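You operate a simulated robot arm through the tools that you are given. There is no shell and no other tool.

You run a simulated robot arm. Do the job below in one go: nothing can be reset, and whatever is moved stays where it is left.

TASK
Put things in order on the top of the pallet stack. At the end: the purple magnet stands where the cream bracket stood; the green roller stands where the orange sponge pad stood; the orange sponge pad stands where the purple magnet stood; the cream bracket is in the small blue bin; whatever was shut is shut again. Leave all else as you found it, and nothing knocked over.

The check looks at the end state, three seconds after you hand in, the way a careful person would. Anything else that was tipped, shoved, dropped, spilled or broken makes it a failure.

THE ROBOT
A 7-joint arm with a two-finger gripper, fixed in place. Base frame: the origin is on the floor under the middle of its stand, x ahead of it, y to its left, z up; the work surface is at about z = 620. Readings come in mm, degrees, newtons and seconds.
With the tool pointing down near the work surface it reaches from about 100 to 680 mm from the base axis. Its first joint turns from -66.0 to 66.0 degrees. Payload 2.45 kg.
The tool frame sits at the grasp point between the pads (the TCP): z along the fingers, y along the line on which they close. The tips reach 26 mm beyond it. The gripper opens to 96 mm; its body begins 69 mm behind the TCP.
Orientation is that of the tool frame in the base frame, as a unit quaternion [x, y, z, w]. With the fingers straight down and closing along the base's y, the tool's x points along the base's -x, its y along +y and its z along -z.

THE INTERFACE
- The arm moves only by the tool servo_tool. Its argument "steps" is a list of rows, each a list of 7 numbers: the closure in counts, from 0 (fully open) to 255 (shut), then the shift along the tool's x, y, z in units of 100 mm (1.0 is 100 mm), then the turn, a rotation vector about the tool's x, y, z in units of 60 degrees (1.0 is 60 degrees). In form: [[gripper, dx, dy, dz, ax, ay, az], ...]. A call has 1 to 20 rows; each row is the pose to reach, as a shift and turn from the pose commanded when the call began, along the tool's axes at that moment. A call with a number of a shift or a turn outside -1 to 1 is refused whole. Each row takes 0.2 s and may step no farther than 50 mm and 8.6 degrees from the row before; otherwise, or with a gripper value out of range, the whole call is refused. A pose out of reach is approached as far as the arm can. The call stops where the force on the tool passes 40 N (or 10 N more than at its start, if that is more) or the arm is blocked; 0.2 s more then pass. Each finger travels about 50 mm/s and halts on what it meets, pressing with about 35 N; the grip force reading is that of the motor and also rises with nothing between the fingers. The clock runs only during rows and for 0.2 s after the last one: add rows that repeat a pose to give the fingers time. It gives the time, the measured TCP pose, the force on the tool (base axes), the opening and the grip force at its end, in the units of the frame above (readings bear some noise), with the torque about the TCP (base axes, N m) and any sound that the robot's microphone picked up.
- Cameras (640 x 400 px; columns grow to the right, rows downward): "scene" is fixed at [158.8, -397.6, 1405]; the picture's right is [0.78, -0.62, 0.00], its down [-0.47, -0.59, -0.66] and it looks along [0.41, 0.52, -0.75] (base axes); focal length 305 px, centre (320, 200). "wrist" rides on the gripper at [82, 3, -98] in the tool frame; the picture's right is [-0.04, 1.00, 0.00], its down [-0.73, -0.03, -0.68] and it looks along [-0.68, -0.03, 0.73] (tool axes); focal length 256 px, centre (320, 200). There is no depth. A picture from a camera that has moved, and an enlarged one, comes with that camera's place and axes in the base frame and with its lens.
- capture(camera): a new picture of that camera. No time passes.
- zoom(camera, box): a new picture of the part [left, top, right, bottom] of that camera's present view, enlarged. No time passes.
- hand_in(): hands the job in; it is judged then, once.

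Nothing tells you positions but the pictures and the camera data. Unless the task says otherwise, let go and move clear before handing in.

The tools are called after "Emit:" as a command line: name --pt "numbers of a row" for each row, then --argument value for the rest, lists and objects as JSON in quotes. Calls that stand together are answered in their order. servo_tool: Moves the arm, as the interface text tells. Its arguments: {"type":"object","properties":{"steps":{"type":"array"}},"required":["steps"]} The other tools are called the same way: capture (camera) takes a picture; zoom (camera, box) takes an enlarged picture of a part of a camera's view; hand_in () hands the job in.

At the start:

```text
t: 0.0
tool_pos: [454.2, 163.8, 935.7]
ee_rot: [-0.001, 1.0, 0.0, 0.001]
wrist_force: [-1.1, 0.0, 0.6]
ft_torque: [0.01, -0.02, 0.01]
gripper_width: 96.0
finger_force: 0.0
```

scene: 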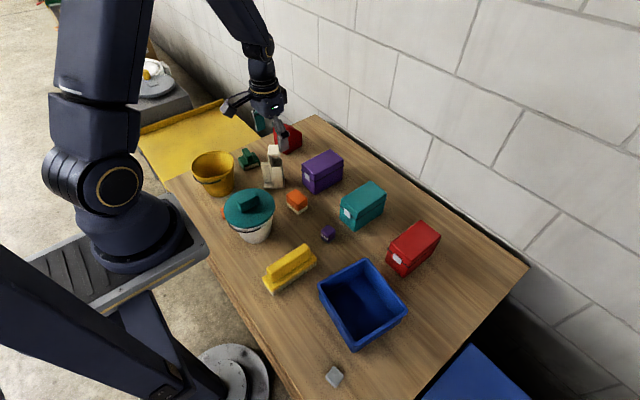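
wrist: 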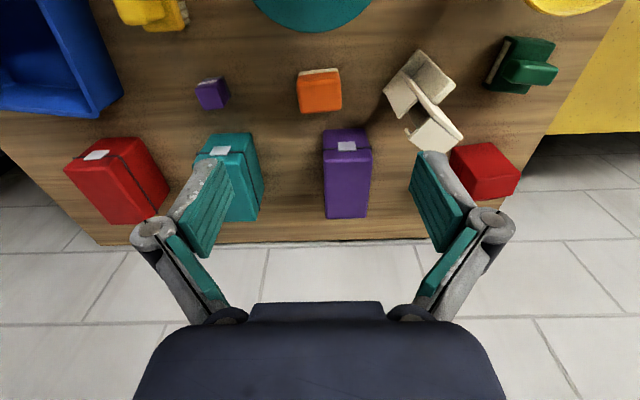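

I see a table with a blue bin, boxes, a cream bracket, an orange sponge pad, a small purple magnet and a few containers. I'll zoom in to identify everything before I move.

Emit:
zoom --camera "scene" --box '[180, 110, 340, 210]'

Emit:
zoom --camera "scene" --box '[210, 170, 370, 270]'

Emit:
zoom --camera "scene" --box '[240, 220, 480, 370]'

Emit:
zoom --camera "wrist" --box '[160, 0, 400, 150]'

Emit:
zoom --camera "wrist" --box '[360, 0, 600, 150]'

Emit:
zoom --camera "wrist" --box '[0, 0, 240, 150]'

```text
4.00 times, centred on (260, 160) of scene
camera zoom: at [158.8, -397.6, 1405.0], right [0.78, -0.62, 0.0], down [-0.47, -0.59, -0.66], along [0.41, 0.52, -0.75], focal length 1219 px, centre (560, 360)
```

zoom: 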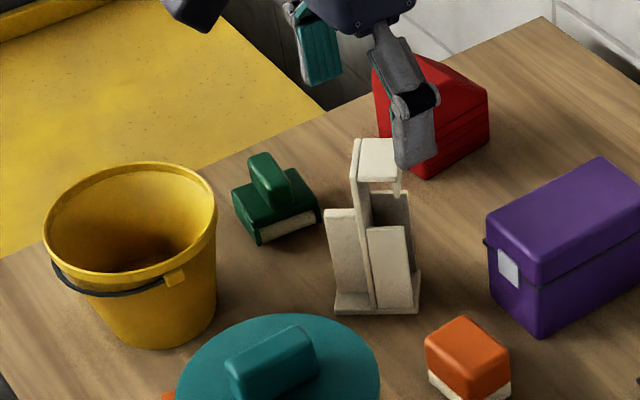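

```text
4.00 times, centred on (290, 220) of scene
camera zoom: at [158.8, -397.6, 1405.0], right [0.78, -0.62, 0.0], down [-0.47, -0.59, -0.66], along [0.41, 0.52, -0.75], focal length 1219 px, centre (440, 120)
```

zoom: 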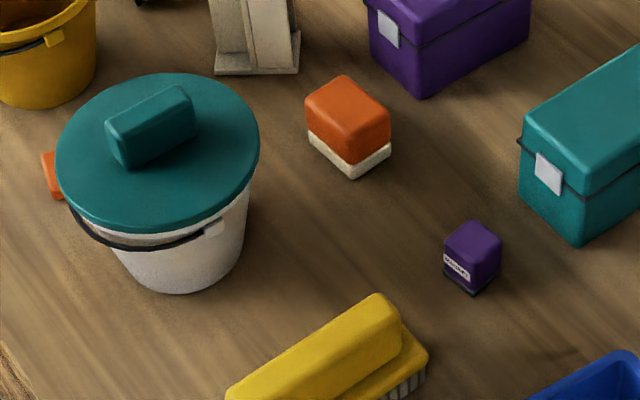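

```text
2.67 times, centred on (360, 295) of scene
camera zoom: at [158.8, -397.6, 1405.0], right [0.78, -0.62, 0.0], down [-0.47, -0.59, -0.66], along [0.41, 0.52, -0.75], focal length 813 px, centre (213, -53)
```

zoom: 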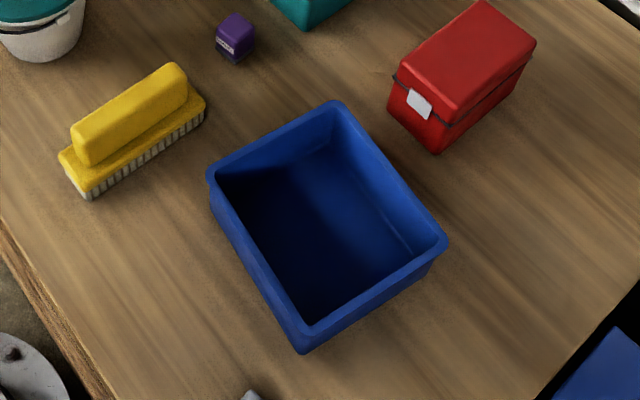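

```text
2.67 times, centred on (280, 75) of wrist
camera zoom: at [372.2, 165.8, 1033.9], right [0.04, 1.0, 0.0], down [0.73, -0.03, 0.68], along [0.68, -0.03, -0.73], focal length 683 px, centre (427, 533)
```

zoom: 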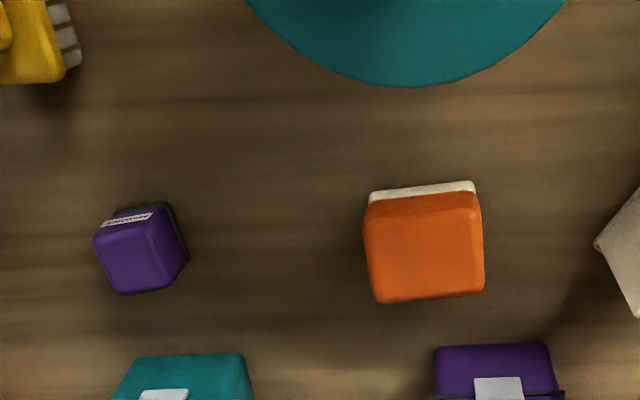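

```text
2.67 times, centred on (480, 75) of wrist
camera zoom: at [372.2, 165.8, 1033.9], right [0.04, 1.0, 0.0], down [0.73, -0.03, 0.68], along [0.68, -0.03, -0.73], focal length 683 px, centre (-107, 533)
```

zoom: 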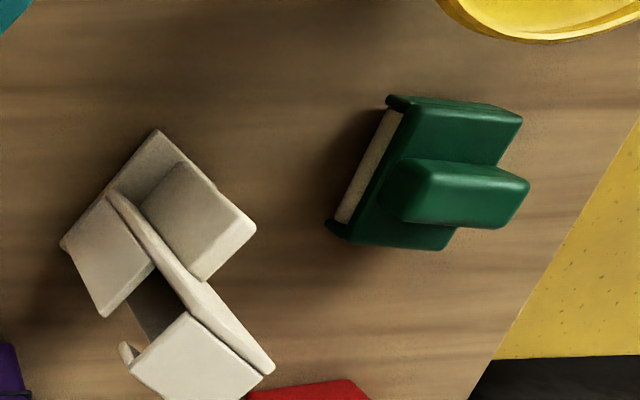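

```text
2.67 times, centred on (120, 75) of wrist
camera zoom: at [372.2, 165.8, 1033.9], right [0.04, 1.0, 0.0], down [0.73, -0.03, 0.68], along [0.68, -0.03, -0.73], focal length 683 px, centre (853, 533)
```

zoom: 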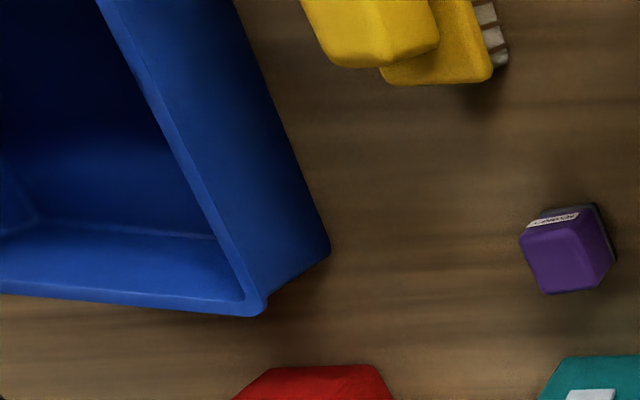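

The dark green piece at the far left, next to the yellow bucket, may be the roller, or the roller may be inside something shut. I'll pull the arm back so the wrist camera gets a better look.

Emit:
servo_tool --pt "0 0.5 0 0 0 0 0" --pt "0 1.0 0 0 0 0 0" --pt "0 1.0 0.3 0 0 0 0"

Emit:
capture --camera "wrist"

Emit:
capture --camera "scene"

```text
t: 0.8
tool_pos: [355.7, 190.0, 936.2]
ee_rot: [0.001, 1.0, 0.0, 0.001]
wrist_force: [0.1, -0.4, -0.1]
ft_torque: [-0.03, -0.02, 0.01]
gripper_width: 96.0
finger_force: 0.0
```

```text
taken
camera wrist: at [274.5, 193.4, 1033.1], right [0.04, 1.0, 0.0], down [0.73, -0.03, 0.68], along [0.68, -0.03, -0.73], focal length 256 px, centre (320, 200)
```

wrist: 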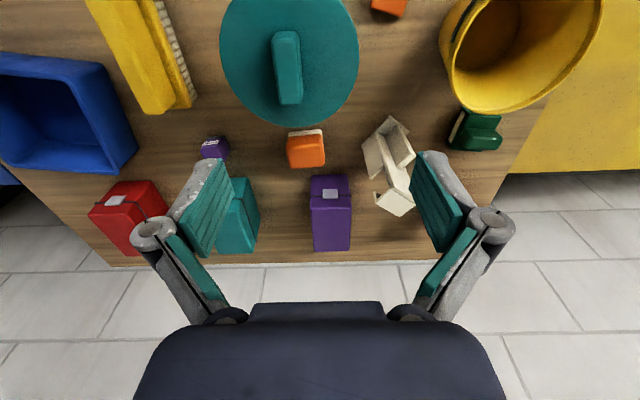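

```text
taken
```

scene: 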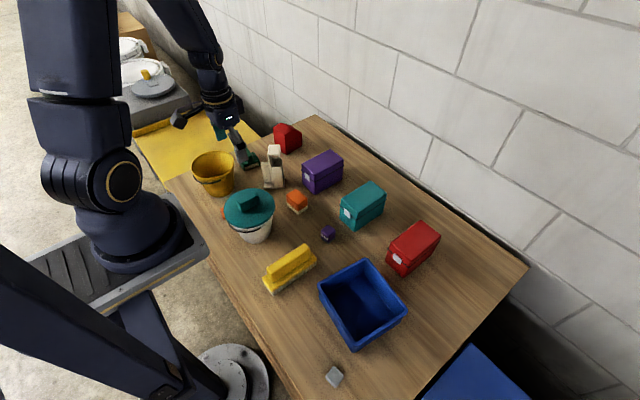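

There is a second orange piece between the two buckets, and I can't see into the yellow bucket yet. I'll move further back to look.

Emit:
servo_tool --pt "0 0.5 0.3 0 0 0 0" --pt "0 0.9 0.6 0 0 0 0" --pt "0 1.0 0.9 0 0 0 0" --pt "0 1.0 0.9 0 0 0 0"

Emit:
capture --camera "wrist"

Emit:
zoom --camera "scene" --box '[200, 90, 340, 178]'

```text
refused: row 1 steps farther than a row can; nothing moved
```

```text
taken
camera wrist: at [274.5, 193.4, 1033.1], right [0.04, 1.0, 0.0], down [0.73, -0.03, 0.68], along [0.68, -0.03, -0.73], focal length 256 px, centre (320, 200)
```

wrist: 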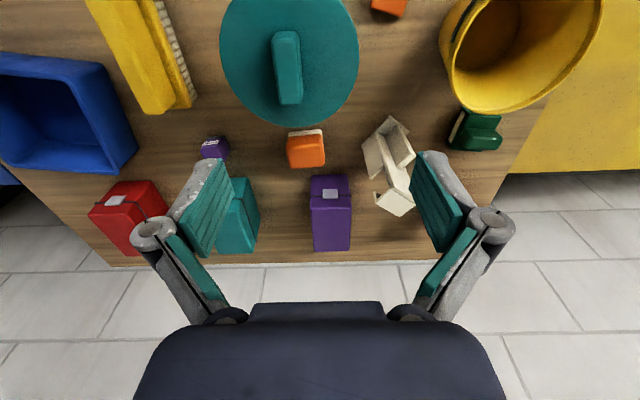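

```text
4.55 times, centred on (270, 134) of scene
camera zoom: at [158.8, -397.6, 1405.1], right [0.78, -0.62, 0.0], down [-0.47, -0.59, -0.66], along [0.41, 0.52, -0.75], focal length 1386 px, centre (547, 500)
```

zoom: 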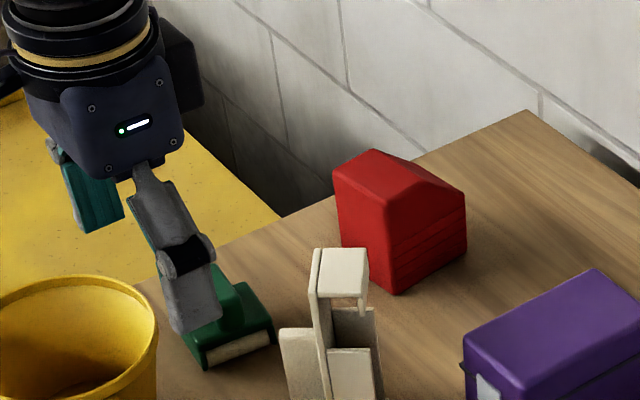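

The last call was refused because the step was too long. I'll use smaller steps, still heading back for a view of the green piece and the yellow bucket.

Emit:
servo_tool --pt "0 0.35 0.3 0 0 0 0" --pt "0 0.7 0.6 0 0 0 0" --pt "0 1.0 0.9 0 0 0 0" --pt "0 1.0 0.9 0 0 0 0"

Emit:
capture --camera "wrist"

Emit:
zoom --camera "scene" --box '[200, 90, 340, 178]'

```text
t: 1.8
tool_pos: [255.3, 284.1, 939.3]
ee_rot: [0.0, 1.0, 0.0, 0.0]
wrist_force: [-0.8, -0.4, -0.4]
ft_torque: [0.01, -0.02, 0.01]
gripper_width: 95.8
finger_force: 0.1
```

```text
taken
camera wrist: at [173.3, 287.0, 1036.0], right [0.04, 1.0, 0.0], down [0.73, -0.03, 0.68], along [0.68, -0.03, -0.73], focal length 256 px, centre (320, 200)
```

wrist: 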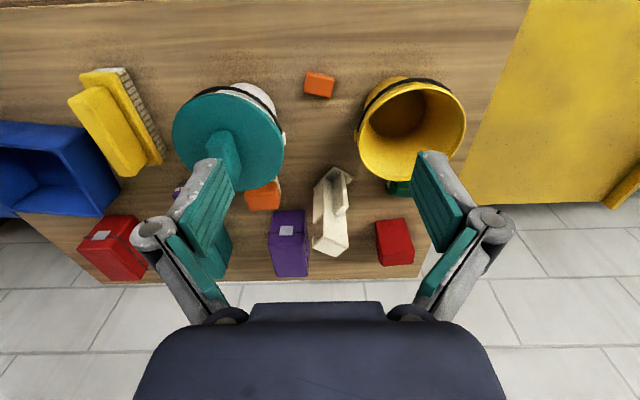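

```text
4.55 times, centred on (270, 134) of scene
camera zoom: at [158.8, -397.6, 1405.1], right [0.78, -0.62, 0.0], down [-0.47, -0.59, -0.66], along [0.41, 0.52, -0.75], focal length 1386 px, centre (547, 500)
```

zoom: 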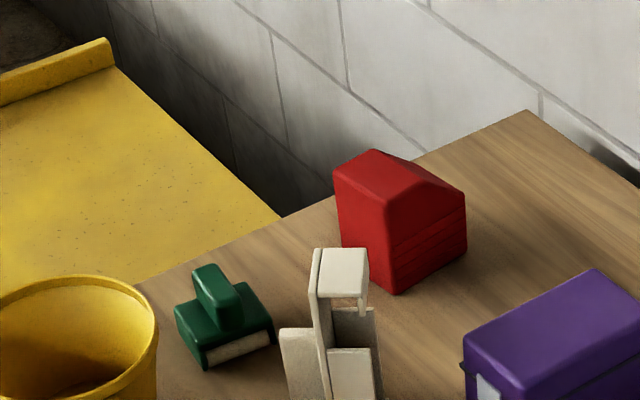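

The small orange block between the buckets looks smaller than the pad. I'll zoom in on these pieces.

Emit:
zoom --camera "wrist" --box '[280, 50, 480, 175]'

Emit:
zoom --camera "wrist" --box '[230, 150, 430, 275]'

Emit:
zoom --camera "wrist" --box '[150, 60, 310, 160]'

Emit:
zoom --camera "scene" --box '[225, 140, 289, 180]'

Emit:
zoom --camera "scene" --box '[290, 330, 410, 400]'

```text
3.20 times, centred on (380, 112) of wrist
camera zoom: at [173.3, 287.0, 1036.0], right [0.04, 1.0, 0.0], down [0.73, -0.03, 0.68], along [0.68, -0.03, -0.73], focal length 819 px, centre (128, 480)
```

zoom: 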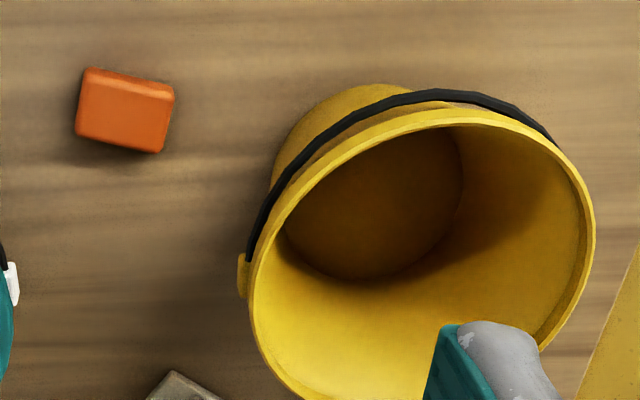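

```text
3.20 times, centred on (330, 212) of wrist
camera zoom: at [173.3, 287.0, 1036.0], right [0.04, 1.0, 0.0], down [0.73, -0.03, 0.68], along [0.68, -0.03, -0.73], focal length 819 px, centre (288, 160)
```

zoom: 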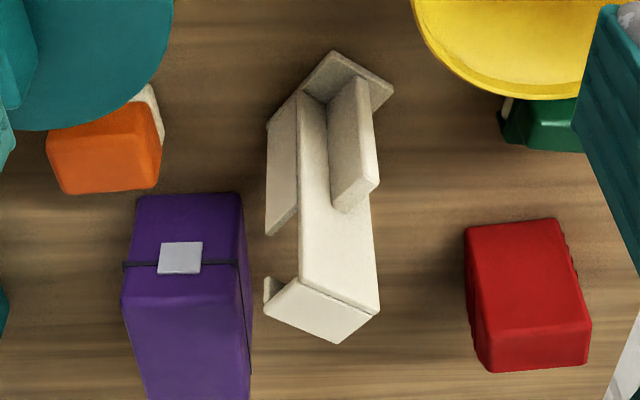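

```text
4.00 times, centred on (230, 110) of wrist
camera zoom: at [173.3, 287.0, 1036.0], right [0.04, 1.0, 0.0], down [0.73, -0.03, 0.68], along [0.68, -0.03, -0.73], focal length 1024 px, centre (680, 560)
```

zoom: 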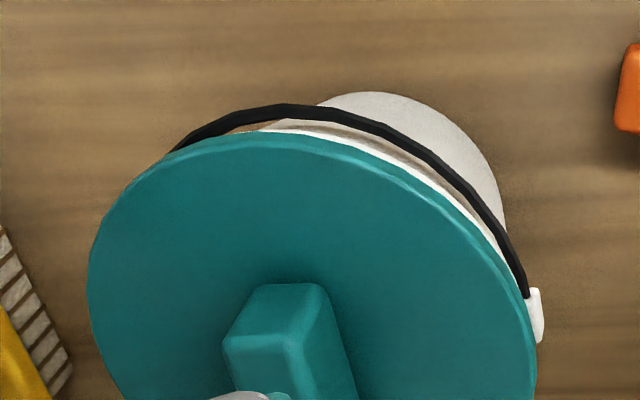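

```text
10.00 times, centred on (257, 160) of scene
camera zoom: at [158.8, -397.6, 1405.1], right [0.78, -0.62, 0.0], down [-0.47, -0.59, -0.66], along [0.41, 0.52, -0.75], focal length 3048 px, centre (950, 600)
```

zoom: 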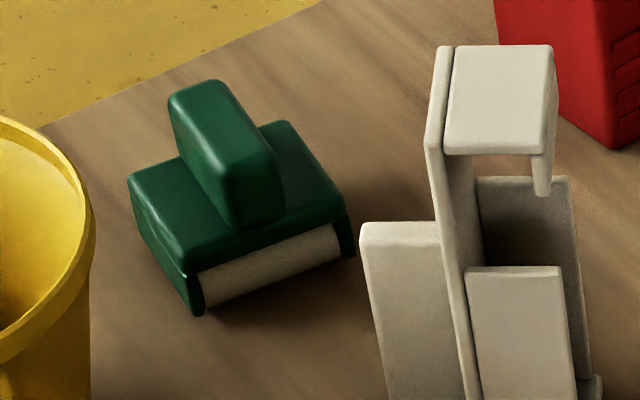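

```text
5.33 times, centred on (350, 365) of scene
camera zoom: at [158.8, -397.6, 1405.1], right [0.78, -0.62, 0.0], down [-0.47, -0.59, -0.66], along [0.41, 0.52, -0.75], focal length 1626 px, centre (160, -680)
```

zoom: 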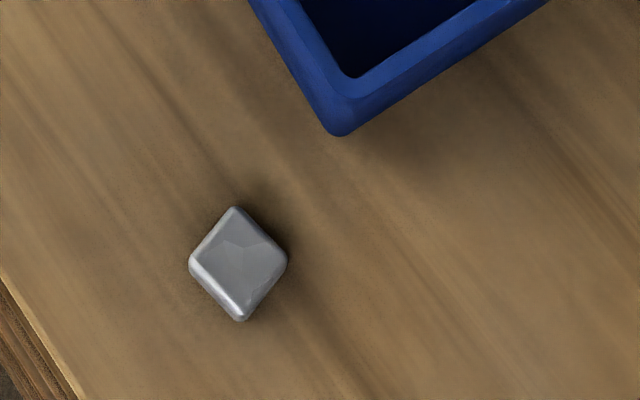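

The dark green piece has a cream cylinder between its end plates, so it is the roller, and it stands in the open. The orange pad with the cream underside is the sponge pad. I'll sweep the wrist camera across the table to measure positions and look into the bin.

Emit:
servo_tool --pt "0 0 -0.5 0 0 0 0" --pt "0 0 -1.0 0 0 0 0" --pt "0 0 -1.0 0 0 0 0"

Emit:
capture --camera "wrist"

Emit:
servo_tool --pt "0 0 -0.5 0 0 0 0" --pt "0 0 -1.0 0 0 0 0" --pt "0 0 -1.0 0 0 0 0"

Emit:
capture --camera "wrist"

Emit:
servo_tool --pt "0 0 -0.5 0 0 0 0" --pt "0 0 -1.0 0 0 0 0" --pt "0 0 -1.0 0 0 0 0"

Emit:
servo_tool --pt "0 0 -0.5 0 0 0 0" --pt "0 0 -1.0 0 0 0 0" --pt "0 0 -1.0 0 0 0 0"

Emit:
capture --camera "wrist"

Emit:
capture --camera "scene"

```text
t: 2.6
tool_pos: [257.2, 185.3, 937.1]
ee_rot: [0.0, 1.0, 0.001, 0.0]
wrist_force: [0.1, 0.0, 0.3]
ft_torque: [0.0, 0.0, -0.01]
gripper_width: 95.9
finger_force: 0.1
```

```text
taken
camera wrist: at [176.7, 186.9, 1033.8], right [0.04, 1.0, 0.0], down [0.73, -0.03, 0.68], along [0.68, -0.03, -0.73], focal length 256 px, centre (320, 200)
```

wrist: 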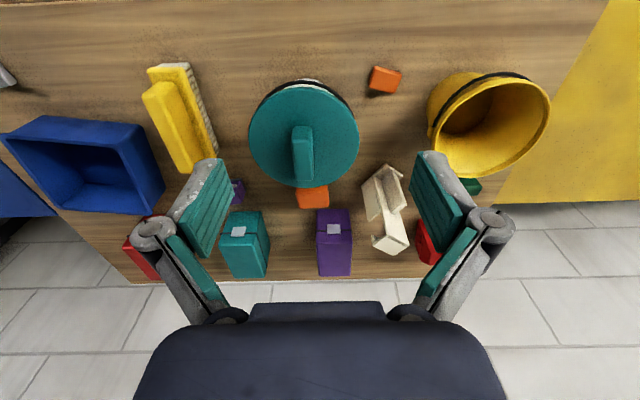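

```text
t: 3.4
tool_pos: [310.2, 110.8, 946.2]
ee_rot: [0.0, 1.0, 0.0, -0.002]
wrist_force: [-0.2, -0.3, 0.4]
ft_torque: [0.0, -0.03, -0.05]
gripper_width: 96.2
finger_force: 0.1
out of reach, approached as far as the arm can: row 1, 2, 3
```

```text
taken
camera wrist: at [229.5, 113.8, 1043.4], right [0.04, 1.0, 0.0], down [0.73, -0.03, 0.68], along [0.68, -0.03, -0.74], focal length 256 px, centre (320, 200)
```

wrist: 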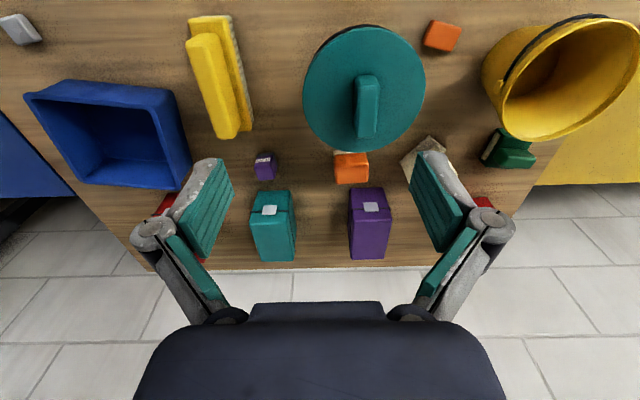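

```text
t: 4.2
tool_pos: [338.4, 13.4, 953.8]
ee_rot: [0.0, 1.0, 0.0, -0.001]
wrist_force: [-0.7, 0.0, -0.2]
ft_torque: [0.01, 0.0, 0.01]
gripper_width: 96.1
finger_force: 0.0
out of reach, approached as far as the arm can: row 1, 2, 3
```

```text
t: 5.0
tool_pos: [336.9, -88.0, 954.6]
ee_rot: [0.0, 1.0, 0.0, 0.0]
wrist_force: [-0.6, -0.6, 0.0]
ft_torque: [-0.02, 0.01, 0.01]
gripper_width: 95.9
finger_force: 0.0
```

```text
taken
camera wrist: at [256.6, -85.2, 1052.2], right [0.04, 1.0, 0.0], down [0.73, -0.03, 0.68], along [0.68, -0.03, -0.73], focal length 256 px, centre (320, 200)
```

wrist: 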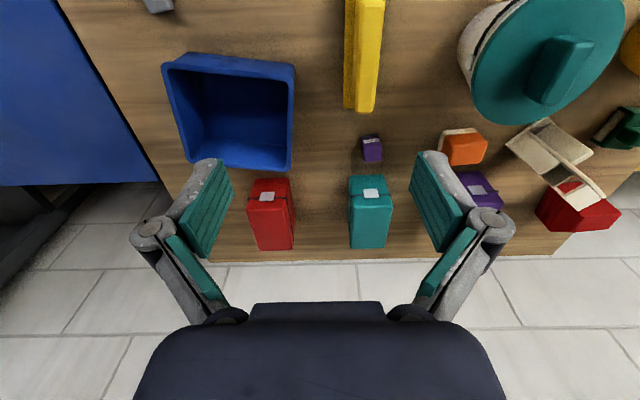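

```text
taken
```

scene: 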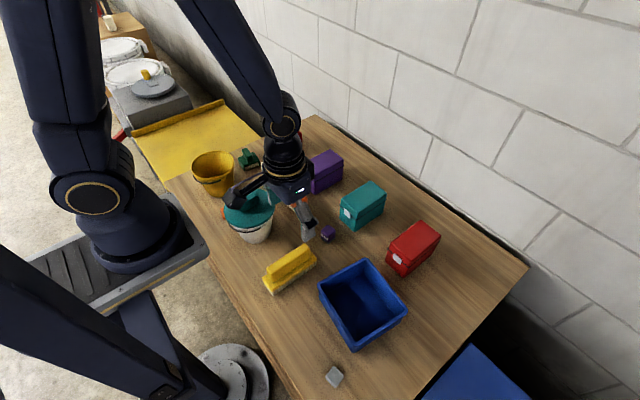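

I have a clear overview now. I'll zoom in on each piece for measurements.

Emit:
zoom --camera "wrist" --box '[340, 115, 500, 215]'

Emit:
zoom --camera "wrist" --box '[150, 30, 310, 180]'

Emit:
zoom --camera "wrist" --box '[480, 95, 640, 235]'

Emit:
zoom --camera "scene" --box '[300, 250, 420, 360]'

```text
4.00 times, centred on (420, 165) of wrist
camera zoom: at [256.6, -85.2, 1052.2], right [0.04, 1.0, 0.0], down [0.73, -0.03, 0.68], along [0.68, -0.03, -0.73], focal length 1024 px, centre (-80, 340)
```

zoom: 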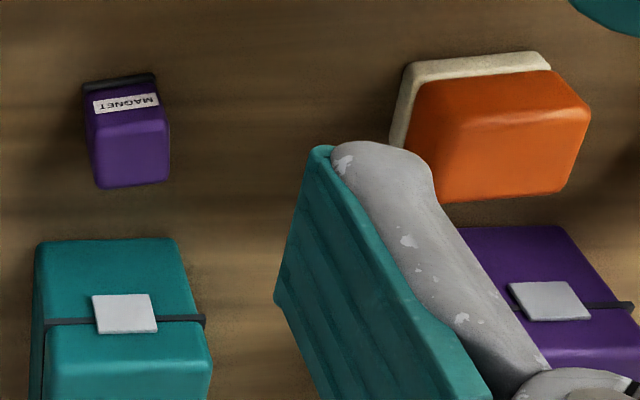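

```text
2.67 times, centred on (230, 105) of wrist
camera zoom: at [256.6, -85.2, 1052.2], right [0.04, 1.0, 0.0], down [0.73, -0.03, 0.68], along [0.68, -0.03, -0.73], focal length 683 px, centre (560, 453)
```

zoom: 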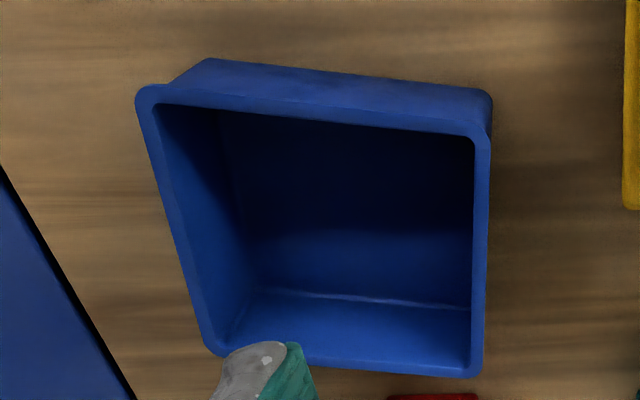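

```text
2.86 times, centred on (560, 165) of wrist
camera zoom: at [256.6, -85.2, 1052.2], right [0.04, 1.0, 0.0], down [0.73, -0.03, 0.68], along [0.68, -0.03, -0.73], focal length 731 px, centre (-366, 300)
```

zoom: 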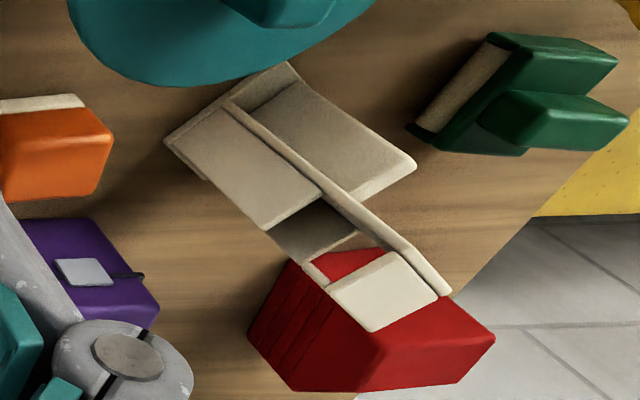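

```text
3.64 times, centred on (360, 305) of scene
camera zoom: at [158.8, -397.6, 1405.0], right [0.78, -0.62, 0.0], down [-0.47, -0.59, -0.66], along [0.41, 0.52, -0.75], focal length 1108 px, centre (174, -182)
```

zoom: 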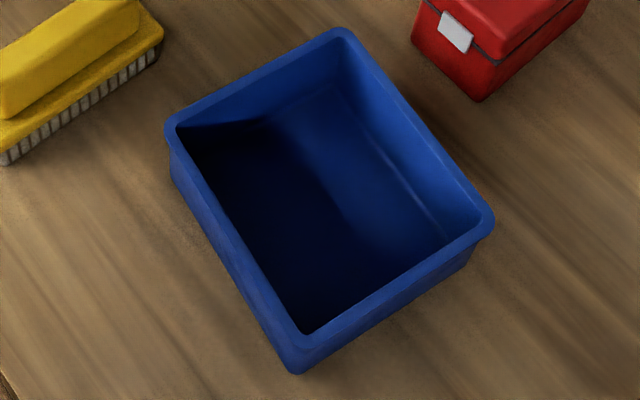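

The pieces measure as follows:

| Piece | Position (x, y) | Notes |
|---|---|---|
| Bracket | (513, 300) | about 155 mm tall, turned about 50° |
| Magnet | (514, -2) | |
| Sponge pad | (516, 159) | |
| Roller | (490, 440) | |
| Bin | (425, -218) | rim at z≈700 |

The bracket goes first, so I'll travel high to a point above it.

Emit:
servo_tool --pt "0 -0.15 0.32 0 0 0 0" --pt "0 -0.3 0.64 0 0 0 0" --pt "0 -0.455 0.958 0 0 0 0"

Emit:
servo_tool --pt "0 -0.15 0.32 0 0 0 0" --pt "0 -0.3 0.64 0 0 0 0" --pt "0 -0.455 0.958 0 0 0 0"

Emit:
servo_tool --pt "0 -0.15 0.32 0 0 0 0" --pt "0 -0.3 0.64 0 0 0 0" --pt "0 -0.455 0.958 0 0 0 0" --pt "0 -0.455 0.958 0 0 0 0"

Emit:
capture --camera "wrist"

```text
t: 5.8
tool_pos: [382.9, 12.6, 950.5]
ee_rot: [0.001, 1.0, -0.001, 0.0]
wrist_force: [-0.3, -0.5, 0.0]
ft_torque: [-0.04, -0.03, 0.0]
gripper_width: 95.9
finger_force: 0.1
```

```text
t: 6.6
tool_pos: [431.1, 107.7, 951.7]
ee_rot: [0.0, 1.0, 0.0, -0.001]
wrist_force: [-0.5, -0.4, 0.6]
ft_torque: [0.0, 0.04, 0.0]
gripper_width: 96.0
finger_force: 0.1
```

```text
t: 7.6
tool_pos: [475.5, 204.3, 953.0]
ee_rot: [0.0, 1.0, 0.001, 0.0]
wrist_force: [0.2, 0.6, -0.6]
ft_torque: [-0.02, 0.0, -0.03]
gripper_width: 95.9
finger_force: 0.0
```

```text
taken
camera wrist: at [394.3, 206.5, 1049.7], right [0.04, 1.0, 0.0], down [0.73, -0.03, 0.68], along [0.68, -0.03, -0.73], focal length 256 px, centre (320, 200)
```

wrist: 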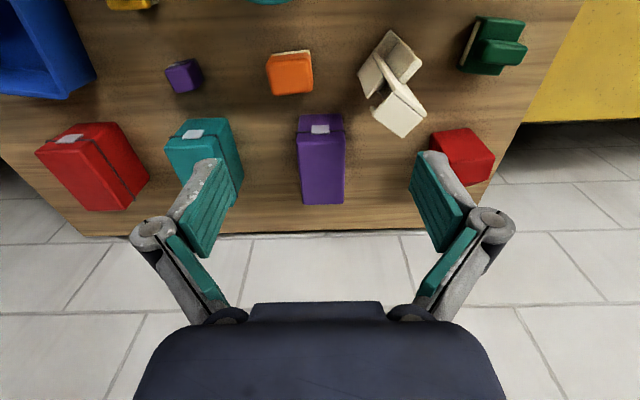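

I'm close to the bracket now. Next I'll move over it and turn about 40° so the fingers close across its width.

Emit:
servo_tool --pt "0 -0.15 0.3 0 0 0 0.13" --pt "0 -0.3 0.6 0 0 0 0.26" --pt "0 -0.435 0.9 0 0 0 0.39" --pt "0 -0.435 0.9 0 0 0 0.52" --pt "0 -0.435 0.9 0 0 0 0.667" --pt "0 -0.435 0.9 0 0 0 0.667"

Emit:
capture --camera "wrist"

Emit:
zoom --camera "scene" --box '[200, 90, 340, 200]'

```text
refused: row 5 steps farther than a row can; nothing moved
```

```text
taken
camera wrist: at [394.3, 206.5, 1049.7], right [0.04, 1.0, 0.0], down [0.73, -0.03, 0.68], along [0.68, -0.03, -0.73], focal length 256 px, centre (320, 200)
```

wrist: 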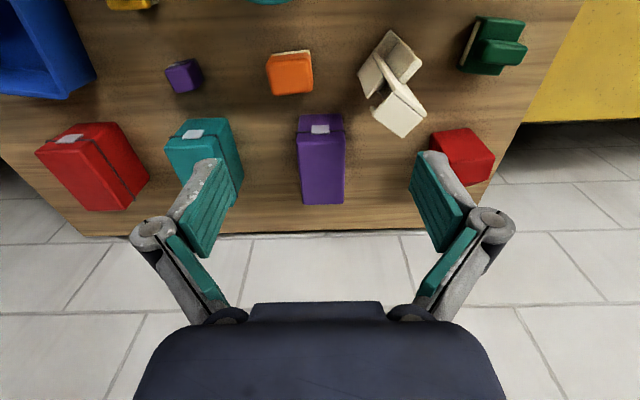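

```text
3.64 times, centred on (270, 145) of scene
camera zoom: at [158.9, -397.6, 1405.1], right [0.78, -0.62, 0.0], down [-0.47, -0.59, -0.66], along [0.41, 0.52, -0.75], focal length 1108 px, centre (502, 400)
```

zoom: 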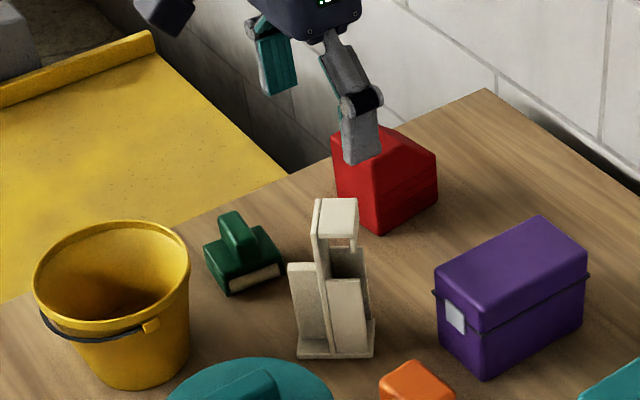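

One rotation step was just over the limit, so I'll repeat the move with smaller turns.

Emit:
servo_tool --pt "0 -0.15 0.3 0 0 0 0.13" --pt "0 -0.3 0.6 0 0 0 0.26" --pt "0 -0.435 0.9 0 0 0 0.39" --pt "0 -0.435 0.9 0 0 0 0.53" --pt "0 -0.435 0.9 0 0 0 0.667" --pt "0 -0.435 0.9 0 0 0 0.667"

Emit:
capture --camera "wrist"

Emit:
zoom --camera "scene" --box '[200, 90, 340, 200]'

```text
t: 9.0
tool_pos: [517.4, 293.2, 951.0]
ee_rot: [0.343, 0.939, 0.0, 0.0]
wrist_force: [0.6, 0.5, -0.2]
ft_torque: [0.0, -0.05, 0.0]
gripper_width: 95.8
finger_force: 0.0
```

```text
taken
camera wrist: at [457.3, 346.6, 1048.5], right [0.67, 0.74, 0.0], down [0.54, -0.49, 0.68], along [0.5, -0.46, -0.73], focal length 256 px, centre (320, 200)
```

wrist: 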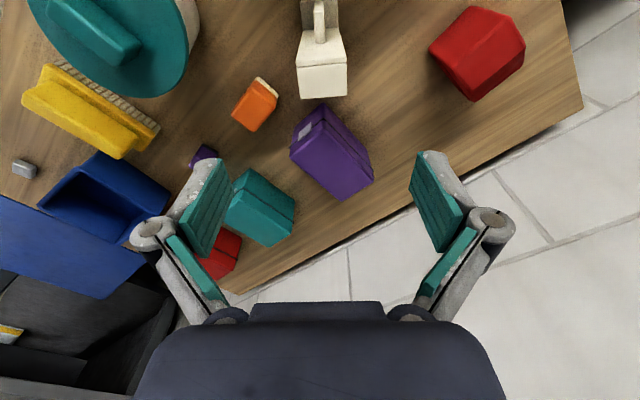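

```text
3.64 times, centred on (270, 145) of scene
camera zoom: at [158.8, -397.6, 1405.0], right [0.78, -0.62, 0.0], down [-0.47, -0.59, -0.66], along [0.41, 0.52, -0.75], focal length 1108 px, centre (502, 400)
```

zoom: 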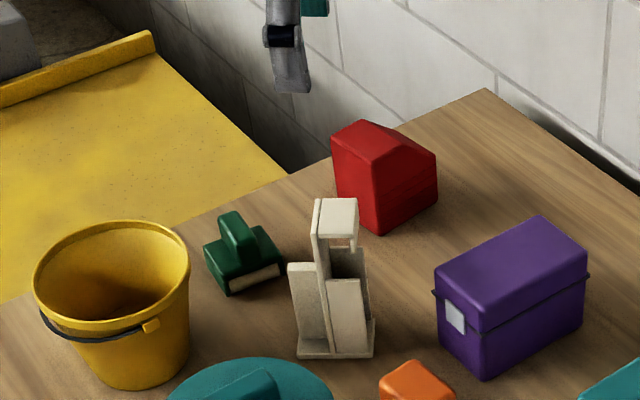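

Emit:
zoom --camera "wrist" --box '[260, 0, 380, 110]'

```text
3.64 times, centred on (320, 55) of wrist
camera zoom: at [457.3, 346.6, 1048.5], right [0.67, 0.74, 0.0], down [0.54, -0.49, 0.68], along [0.5, -0.46, -0.73], focal length 931 px, centre (320, 727)
```

zoom: 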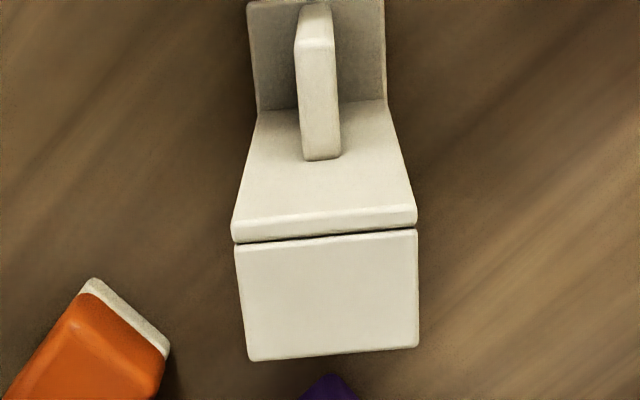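

The bracket is nearly aligned, at about 52° with its flange centre near (524.6, 287.4) and its top at z≈774. I'll trim the turn and descend partway, then check.

Emit:
servo_tool --pt "0 0.035 0 0.3 0 0 -0.037" --pt "0 0.035 0 0.6 0 0 -0.037" --pt "0 0.035 0 0.9 0 0 -0.037" --pt "0 0.035 0 0.9 0 0 -0.037"

Emit:
capture --camera "wrist"

Emit:
zoom --camera "scene" --box '[200, 90, 340, 200]'

```text
t: 10.0
tool_pos: [515.9, 294.5, 863.0]
ee_rot: [0.324, 0.946, 0.0, 0.0]
wrist_force: [0.5, 0.2, 0.1]
ft_torque: [0.01, 0.0, 0.04]
gripper_width: 96.0
finger_force: 0.1
```

```text
taken
camera wrist: at [453.5, 346.7, 958.7], right [0.64, 0.76, 0.0], down [0.56, -0.47, 0.68], along [0.52, -0.44, -0.73], focal length 256 px, centre (320, 200)
```

wrist: 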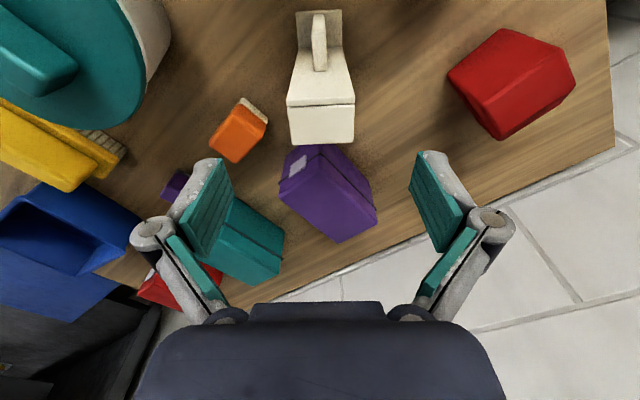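

```text
3.64 times, centred on (270, 145) of scene
camera zoom: at [158.8, -397.6, 1405.0], right [0.78, -0.62, 0.0], down [-0.47, -0.59, -0.66], along [0.41, 0.52, -0.75], focal length 1108 px, centre (502, 400)
```

zoom: 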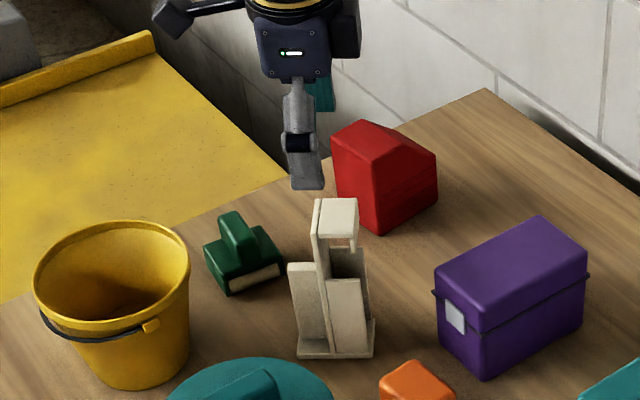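

Alignment looks centred, so I'll lower to just around the flange.

Emit:
servo_tool --pt "0 0 0 0.3 0 0 0" --pt "0 0 0 0.6 0 0 0" --pt "0 0 0 0.85 0 0 0" --pt "0 0 0 0.85 0 0 0"

Emit:
capture --camera "wrist"

Emit:
zoom --camera "scene" --box '[200, 90, 340, 200]'

```text
t: 11.0
tool_pos: [515.2, 294.6, 775.2]
ee_rot: [0.324, 0.946, 0.0, 0.0]
wrist_force: [-0.2, -0.2, -0.5]
ft_torque: [0.03, 0.01, 0.0]
gripper_width: 95.9
finger_force: 0.1
```

```text
taken
camera wrist: at [452.4, 345.7, 871.6], right [0.64, 0.77, 0.0], down [0.56, -0.47, 0.68], along [0.52, -0.44, -0.73], focal length 256 px, centre (320, 200)
```

wrist: 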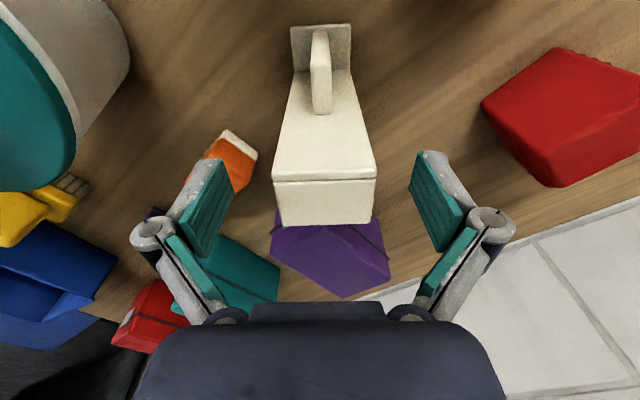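

```text
3.64 times, centred on (270, 145) of scene
camera zoom: at [158.8, -397.6, 1405.0], right [0.78, -0.62, 0.0], down [-0.47, -0.59, -0.66], along [0.41, 0.52, -0.75], focal length 1108 px, centre (502, 400)
```

zoom: 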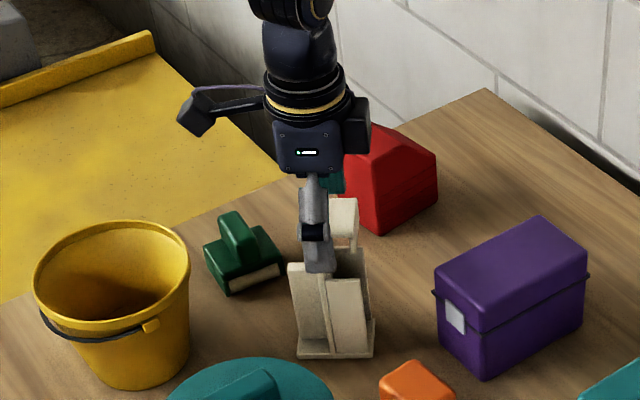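

The flange sits between the fingers, about 2 mm off centre. I'll correct that, lower the last 27 mm and close.

Emit:
servo_tool --pt "0 0 0.02 0.14 0 0 0" --pt "0 0 0.02 0.27 0 0 0" --pt "0 0 0.02 0.27 0 0 0"

Emit:
capture --camera "wrist"

```text
t: 11.8
tool_pos: [517.5, 295.8, 749.5]
ee_rot: [0.324, 0.946, 0.0, -0.001]
wrist_force: [0.9, 0.7, -0.4]
ft_torque: [-0.01, 0.0, -0.03]
gripper_width: 95.9
finger_force: 0.1
```

```text
taken
camera wrist: at [455.0, 347.9, 847.0], right [0.64, 0.76, 0.0], down [0.56, -0.47, 0.68], along [0.52, -0.44, -0.73], focal length 256 px, centre (320, 200)
```

wrist: 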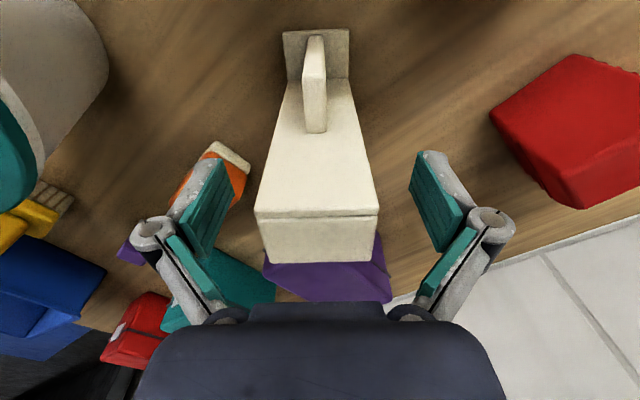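

Emit:
servo_tool --pt "120 0 0 0 0 0 0" --pt "160 0 0 0 0 0 0" --pt "200 0 0 0 0 0 0" --pt "200 0 0 0 0 0 0" --pt "200 0 0 0 0 0 0" --pt "200 0 0 0 0 0 0"

Emit:
capture --camera "wrist"

Emit:
zoom --camera "scene" --box '[200, 90, 340, 200]'

```text
t: 13.2
tool_pos: [516.8, 295.9, 750.6]
ee_rot: [0.324, 0.946, 0.001, 0.001]
wrist_force: [-1.9, -2.0, 2.6]
ft_torque: [-0.09, 0.15, 0.05]
gripper_width: 49.3
finger_force: 35.6
```

```text
taken
camera wrist: at [454.9, 347.8, 847.1], right [0.64, 0.77, 0.0], down [0.56, -0.47, 0.68], along [0.52, -0.44, -0.73], focal length 256 px, centre (320, 200)
```

wrist: 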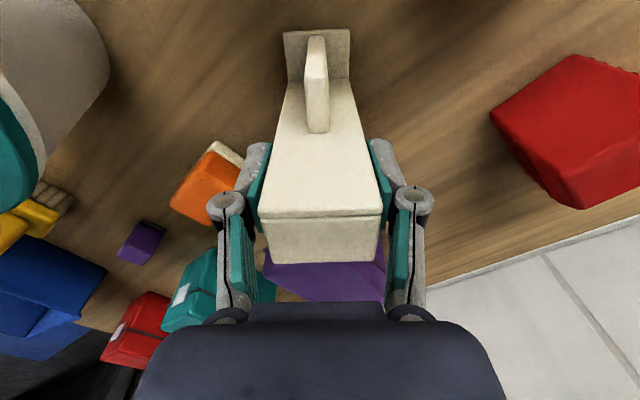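

```text
3.64 times, centred on (270, 145) of scene
camera zoom: at [158.8, -397.6, 1405.0], right [0.78, -0.62, 0.0], down [-0.47, -0.59, -0.66], along [0.41, 0.52, -0.75], focal length 1108 px, centre (502, 400)
```

zoom: 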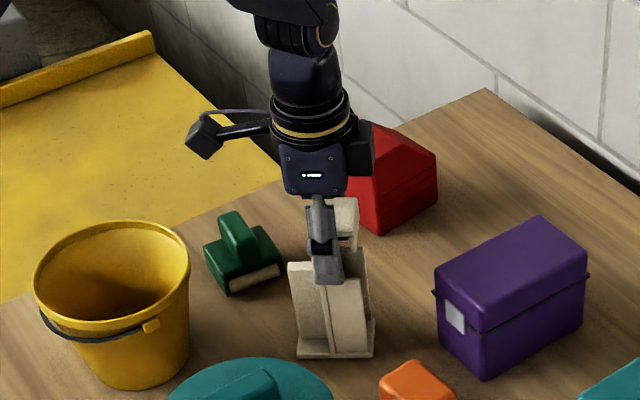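

Gripped at 49 mm wide. The bracket's base is centred near (511.5, 299.5), and that is where the magnet goes later. I'll lift slowly.

Emit:
servo_tool --pt "200 0 0 -0.05 0 0 0" --pt "200 0 0 -0.12 0 0 0" --pt "200 0 0 -0.2 0 0 0" --pt "200 0 0 -0.2 0 0 0"

Emit:
zoom --camera "scene" --box '[200, 90, 340, 200]'

```text
t: 14.2
tool_pos: [516.1, 295.5, 769.4]
ee_rot: [0.323, 0.946, 0.0, 0.0]
wrist_force: [-0.5, 0.0, -2.5]
ft_torque: [-0.02, -0.03, -0.03]
gripper_width: 49.3
finger_force: 35.2
```

```text
3.64 times, centred on (270, 145) of scene
camera zoom: at [158.9, -397.6, 1405.1], right [0.78, -0.62, 0.0], down [-0.47, -0.59, -0.66], along [0.41, 0.52, -0.75], focal length 1108 px, centre (502, 400)
```

zoom: 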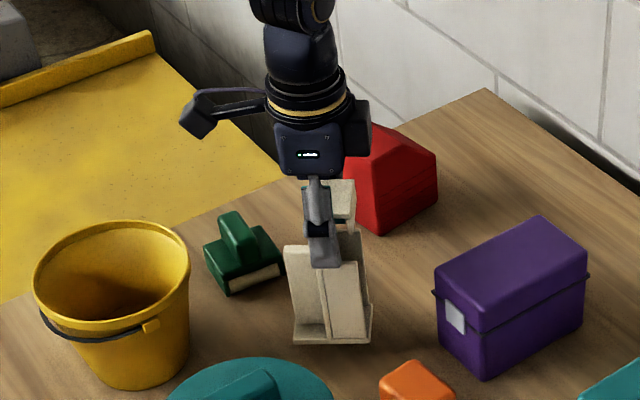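

The bracket hangs straight and weighs about 2.5 N. I'll lift it higher, then turn it to line up with the bin.

Emit:
servo_tool --pt "200 0 0 -0.25 0 0 0" --pt "200 0 0 -0.5 0 0 0" --pt "200 0 0 -0.75 0 0 0" --pt "200 0 0 -1.0 0 0 0"

Emit:
servo_tool --pt "200 0 0 -0.1 0 0 -0.1" --pt "200 0 0 -0.2 0 0 -0.2" --pt "200 0 0 -0.3 0 0 -0.3" --pt "200 0 0 -0.4 0 0 -0.4" --pt "200 0 0 -0.4 0 0 -0.5" --pt "200 0 0 -0.4 0 0 -0.5"

Emit:
capture --camera "wrist"

Emit:
capture --camera "scene"

```text
t: 15.2
tool_pos: [519.5, 294.6, 868.7]
ee_rot: [0.323, 0.946, 0.0, 0.0]
wrist_force: [0.2, 0.7, -1.3]
ft_torque: [-0.03, 0.01, -0.01]
gripper_width: 49.7
finger_force: 35.5
```

```text
t: 16.6
tool_pos: [517.6, 294.8, 910.1]
ee_rot: [0.067, 0.998, 0.0, 0.0]
wrist_force: [1.1, -0.6, -2.6]
ft_torque: [0.0, -0.02, -0.03]
gripper_width: 49.6
finger_force: 35.0
```

```text
taken
camera wrist: at [437.0, 308.9, 1006.6], right [0.17, 0.98, 0.0], down [0.72, -0.13, 0.68], along [0.67, -0.12, -0.73], focal length 256 px, centre (320, 200)
```

wrist: 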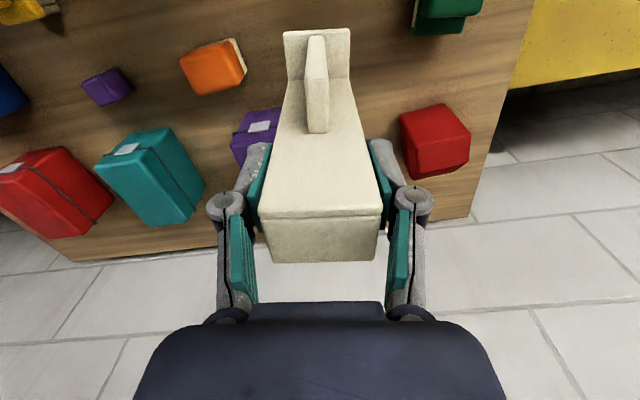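

```text
taken
```

scene: 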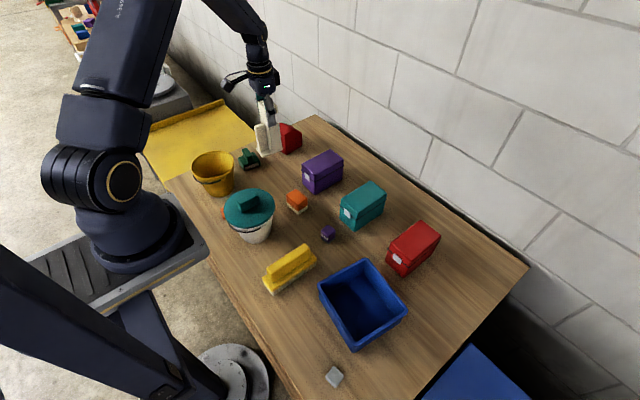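

The bracket is held securely. I'll carry it over to the bin in stages, staying high.

Emit:
servo_tool --pt "200 0.009 -0.22 0 0 0 0" --pt "200 0.015 -0.45 0 0 0 0" --pt "200 0.02 -0.67 0 0 0 0" --pt "200 0.027 -0.867 0 0 0 0"

Emit:
servo_tool --pt "200 0.009 -0.22 0 0 0 0" --pt "200 0.015 -0.45 0 0 0 0" --pt "200 0.02 -0.67 0 0 0 0" --pt "200 0.027 -0.867 0 0 0 0"

Emit:
servo_tool --pt "200 0.009 -0.22 0 0 0 0" --pt "200 0.015 -0.45 0 0 0 0" --pt "200 0.02 -0.67 0 0 0 0" --pt "200 0.027 -0.867 0 0 0 0"

Emit:
servo_tool --pt "200 0.009 -0.22 0 0 0 0" --pt "200 0.015 -0.45 0 0 0 0" --pt "200 0.02 -0.67 0 0 0 0" --pt "200 0.027 -0.867 0 0 0 0"

Emit:
capture --camera "wrist"

Emit:
capture --camera "scene"

```text
t: 17.6
tool_pos: [503.0, 211.8, 907.2]
ee_rot: [0.068, 0.998, 0.0, 0.0]
wrist_force: [-0.3, 0.0, -1.6]
ft_torque: [-0.01, 0.01, 0.0]
gripper_width: 49.4
finger_force: 35.2
```

```text
t: 18.6
tool_pos: [487.2, 125.2, 908.9]
ee_rot: [0.068, 0.998, 0.0, -0.001]
wrist_force: [-0.8, 0.5, -1.6]
ft_torque: [0.0, -0.01, -0.03]
gripper_width: 49.5
finger_force: 34.9
```

```text
t: 19.6
tool_pos: [472.7, 38.6, 909.9]
ee_rot: [0.067, 0.998, 0.0, 0.001]
wrist_force: [-0.6, -0.4, -2.5]
ft_torque: [0.03, -0.01, 0.02]
gripper_width: 49.4
finger_force: 34.8
```

```text
t: 20.6
tool_pos: [459.1, -46.8, 911.1]
ee_rot: [0.068, 0.998, 0.0, 0.001]
wrist_force: [0.4, -0.9, -1.8]
ft_torque: [-0.01, 0.01, 0.0]
gripper_width: 49.2
finger_force: 34.5
```

```text
taken
camera wrist: at [378.7, -32.3, 1007.1], right [0.17, 0.98, 0.0], down [0.72, -0.13, 0.68], along [0.67, -0.12, -0.73], focal length 256 px, centre (320, 200)
```

wrist: 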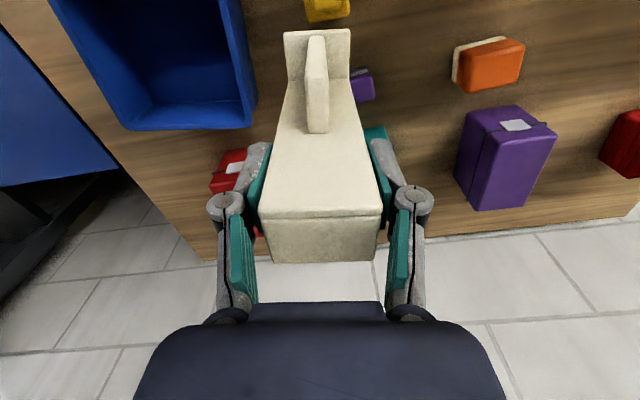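

```text
taken
```

scene: 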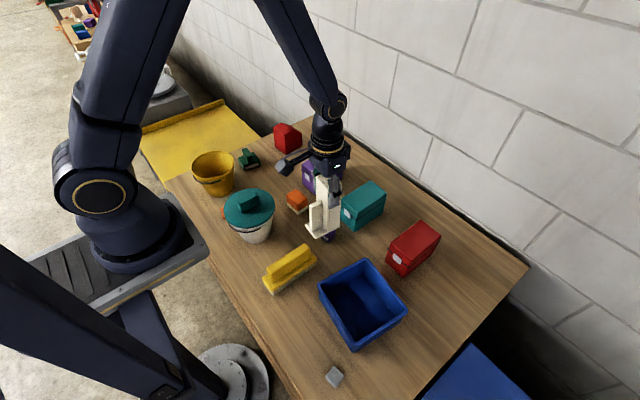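

Emit:
servo_tool --pt "200 0.009 -0.22 0 0 0 0" --pt "200 0.015 -0.45 0 0 0 0" --pt "200 0.02 -0.67 0 0 0 0" --pt "200 0.027 -0.867 0 0 0 0"

Emit:
servo_tool --pt "200 0.009 -0.22 0 0 0 0" --pt "200 0.015 -0.45 0 0 0 0" --pt "200 0.02 -0.67 0 0 0 0" --pt "200 0.027 -0.867 0 0 0 0" --pt "200 0.027 -0.867 0 0 0 0"

Emit:
capture --camera "wrist"

Emit:
zoom --camera "scene" --box '[280, 190, 440, 360]'

```text
t: 21.6
tool_pos: [445.3, -131.1, 910.2]
ee_rot: [0.068, 0.998, 0.0, -0.001]
wrist_force: [0.4, 0.7, -2.4]
ft_torque: [0.02, -0.04, 0.0]
gripper_width: 49.4
finger_force: 34.7
```

```text
t: 22.8
tool_pos: [431.0, -219.2, 912.0]
ee_rot: [0.068, 0.998, 0.0, 0.0]
wrist_force: [0.0, 0.1, -2.7]
ft_torque: [-0.02, 0.0, -0.01]
gripper_width: 49.3
finger_force: 34.9
```

```text
taken
camera wrist: at [351.1, -204.6, 1008.6], right [0.18, 0.98, 0.0], down [0.72, -0.13, 0.68], along [0.67, -0.12, -0.73], focal length 256 px, centre (320, 200)
```

wrist: 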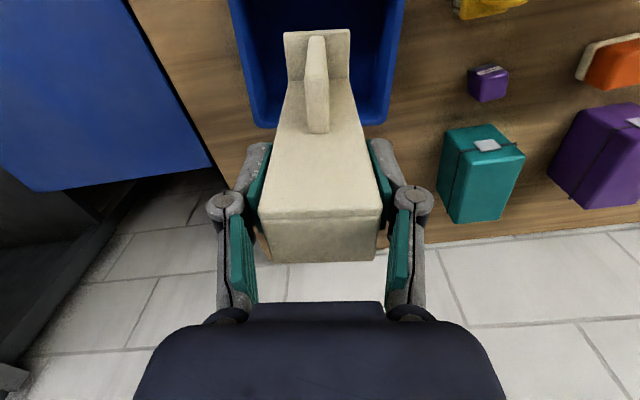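

```text
2.35 times, centred on (360, 275) of scene
camera zoom: at [158.9, -397.6, 1405.0], right [0.78, -0.62, 0.0], down [-0.47, -0.59, -0.66], along [0.41, 0.52, -0.75], focal length 717 px, centre (226, 24)
```

zoom: 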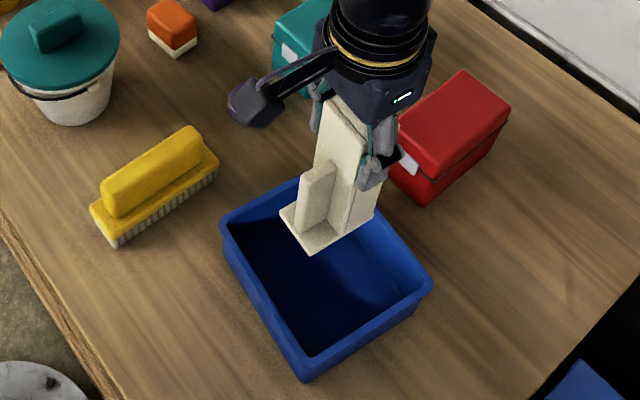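

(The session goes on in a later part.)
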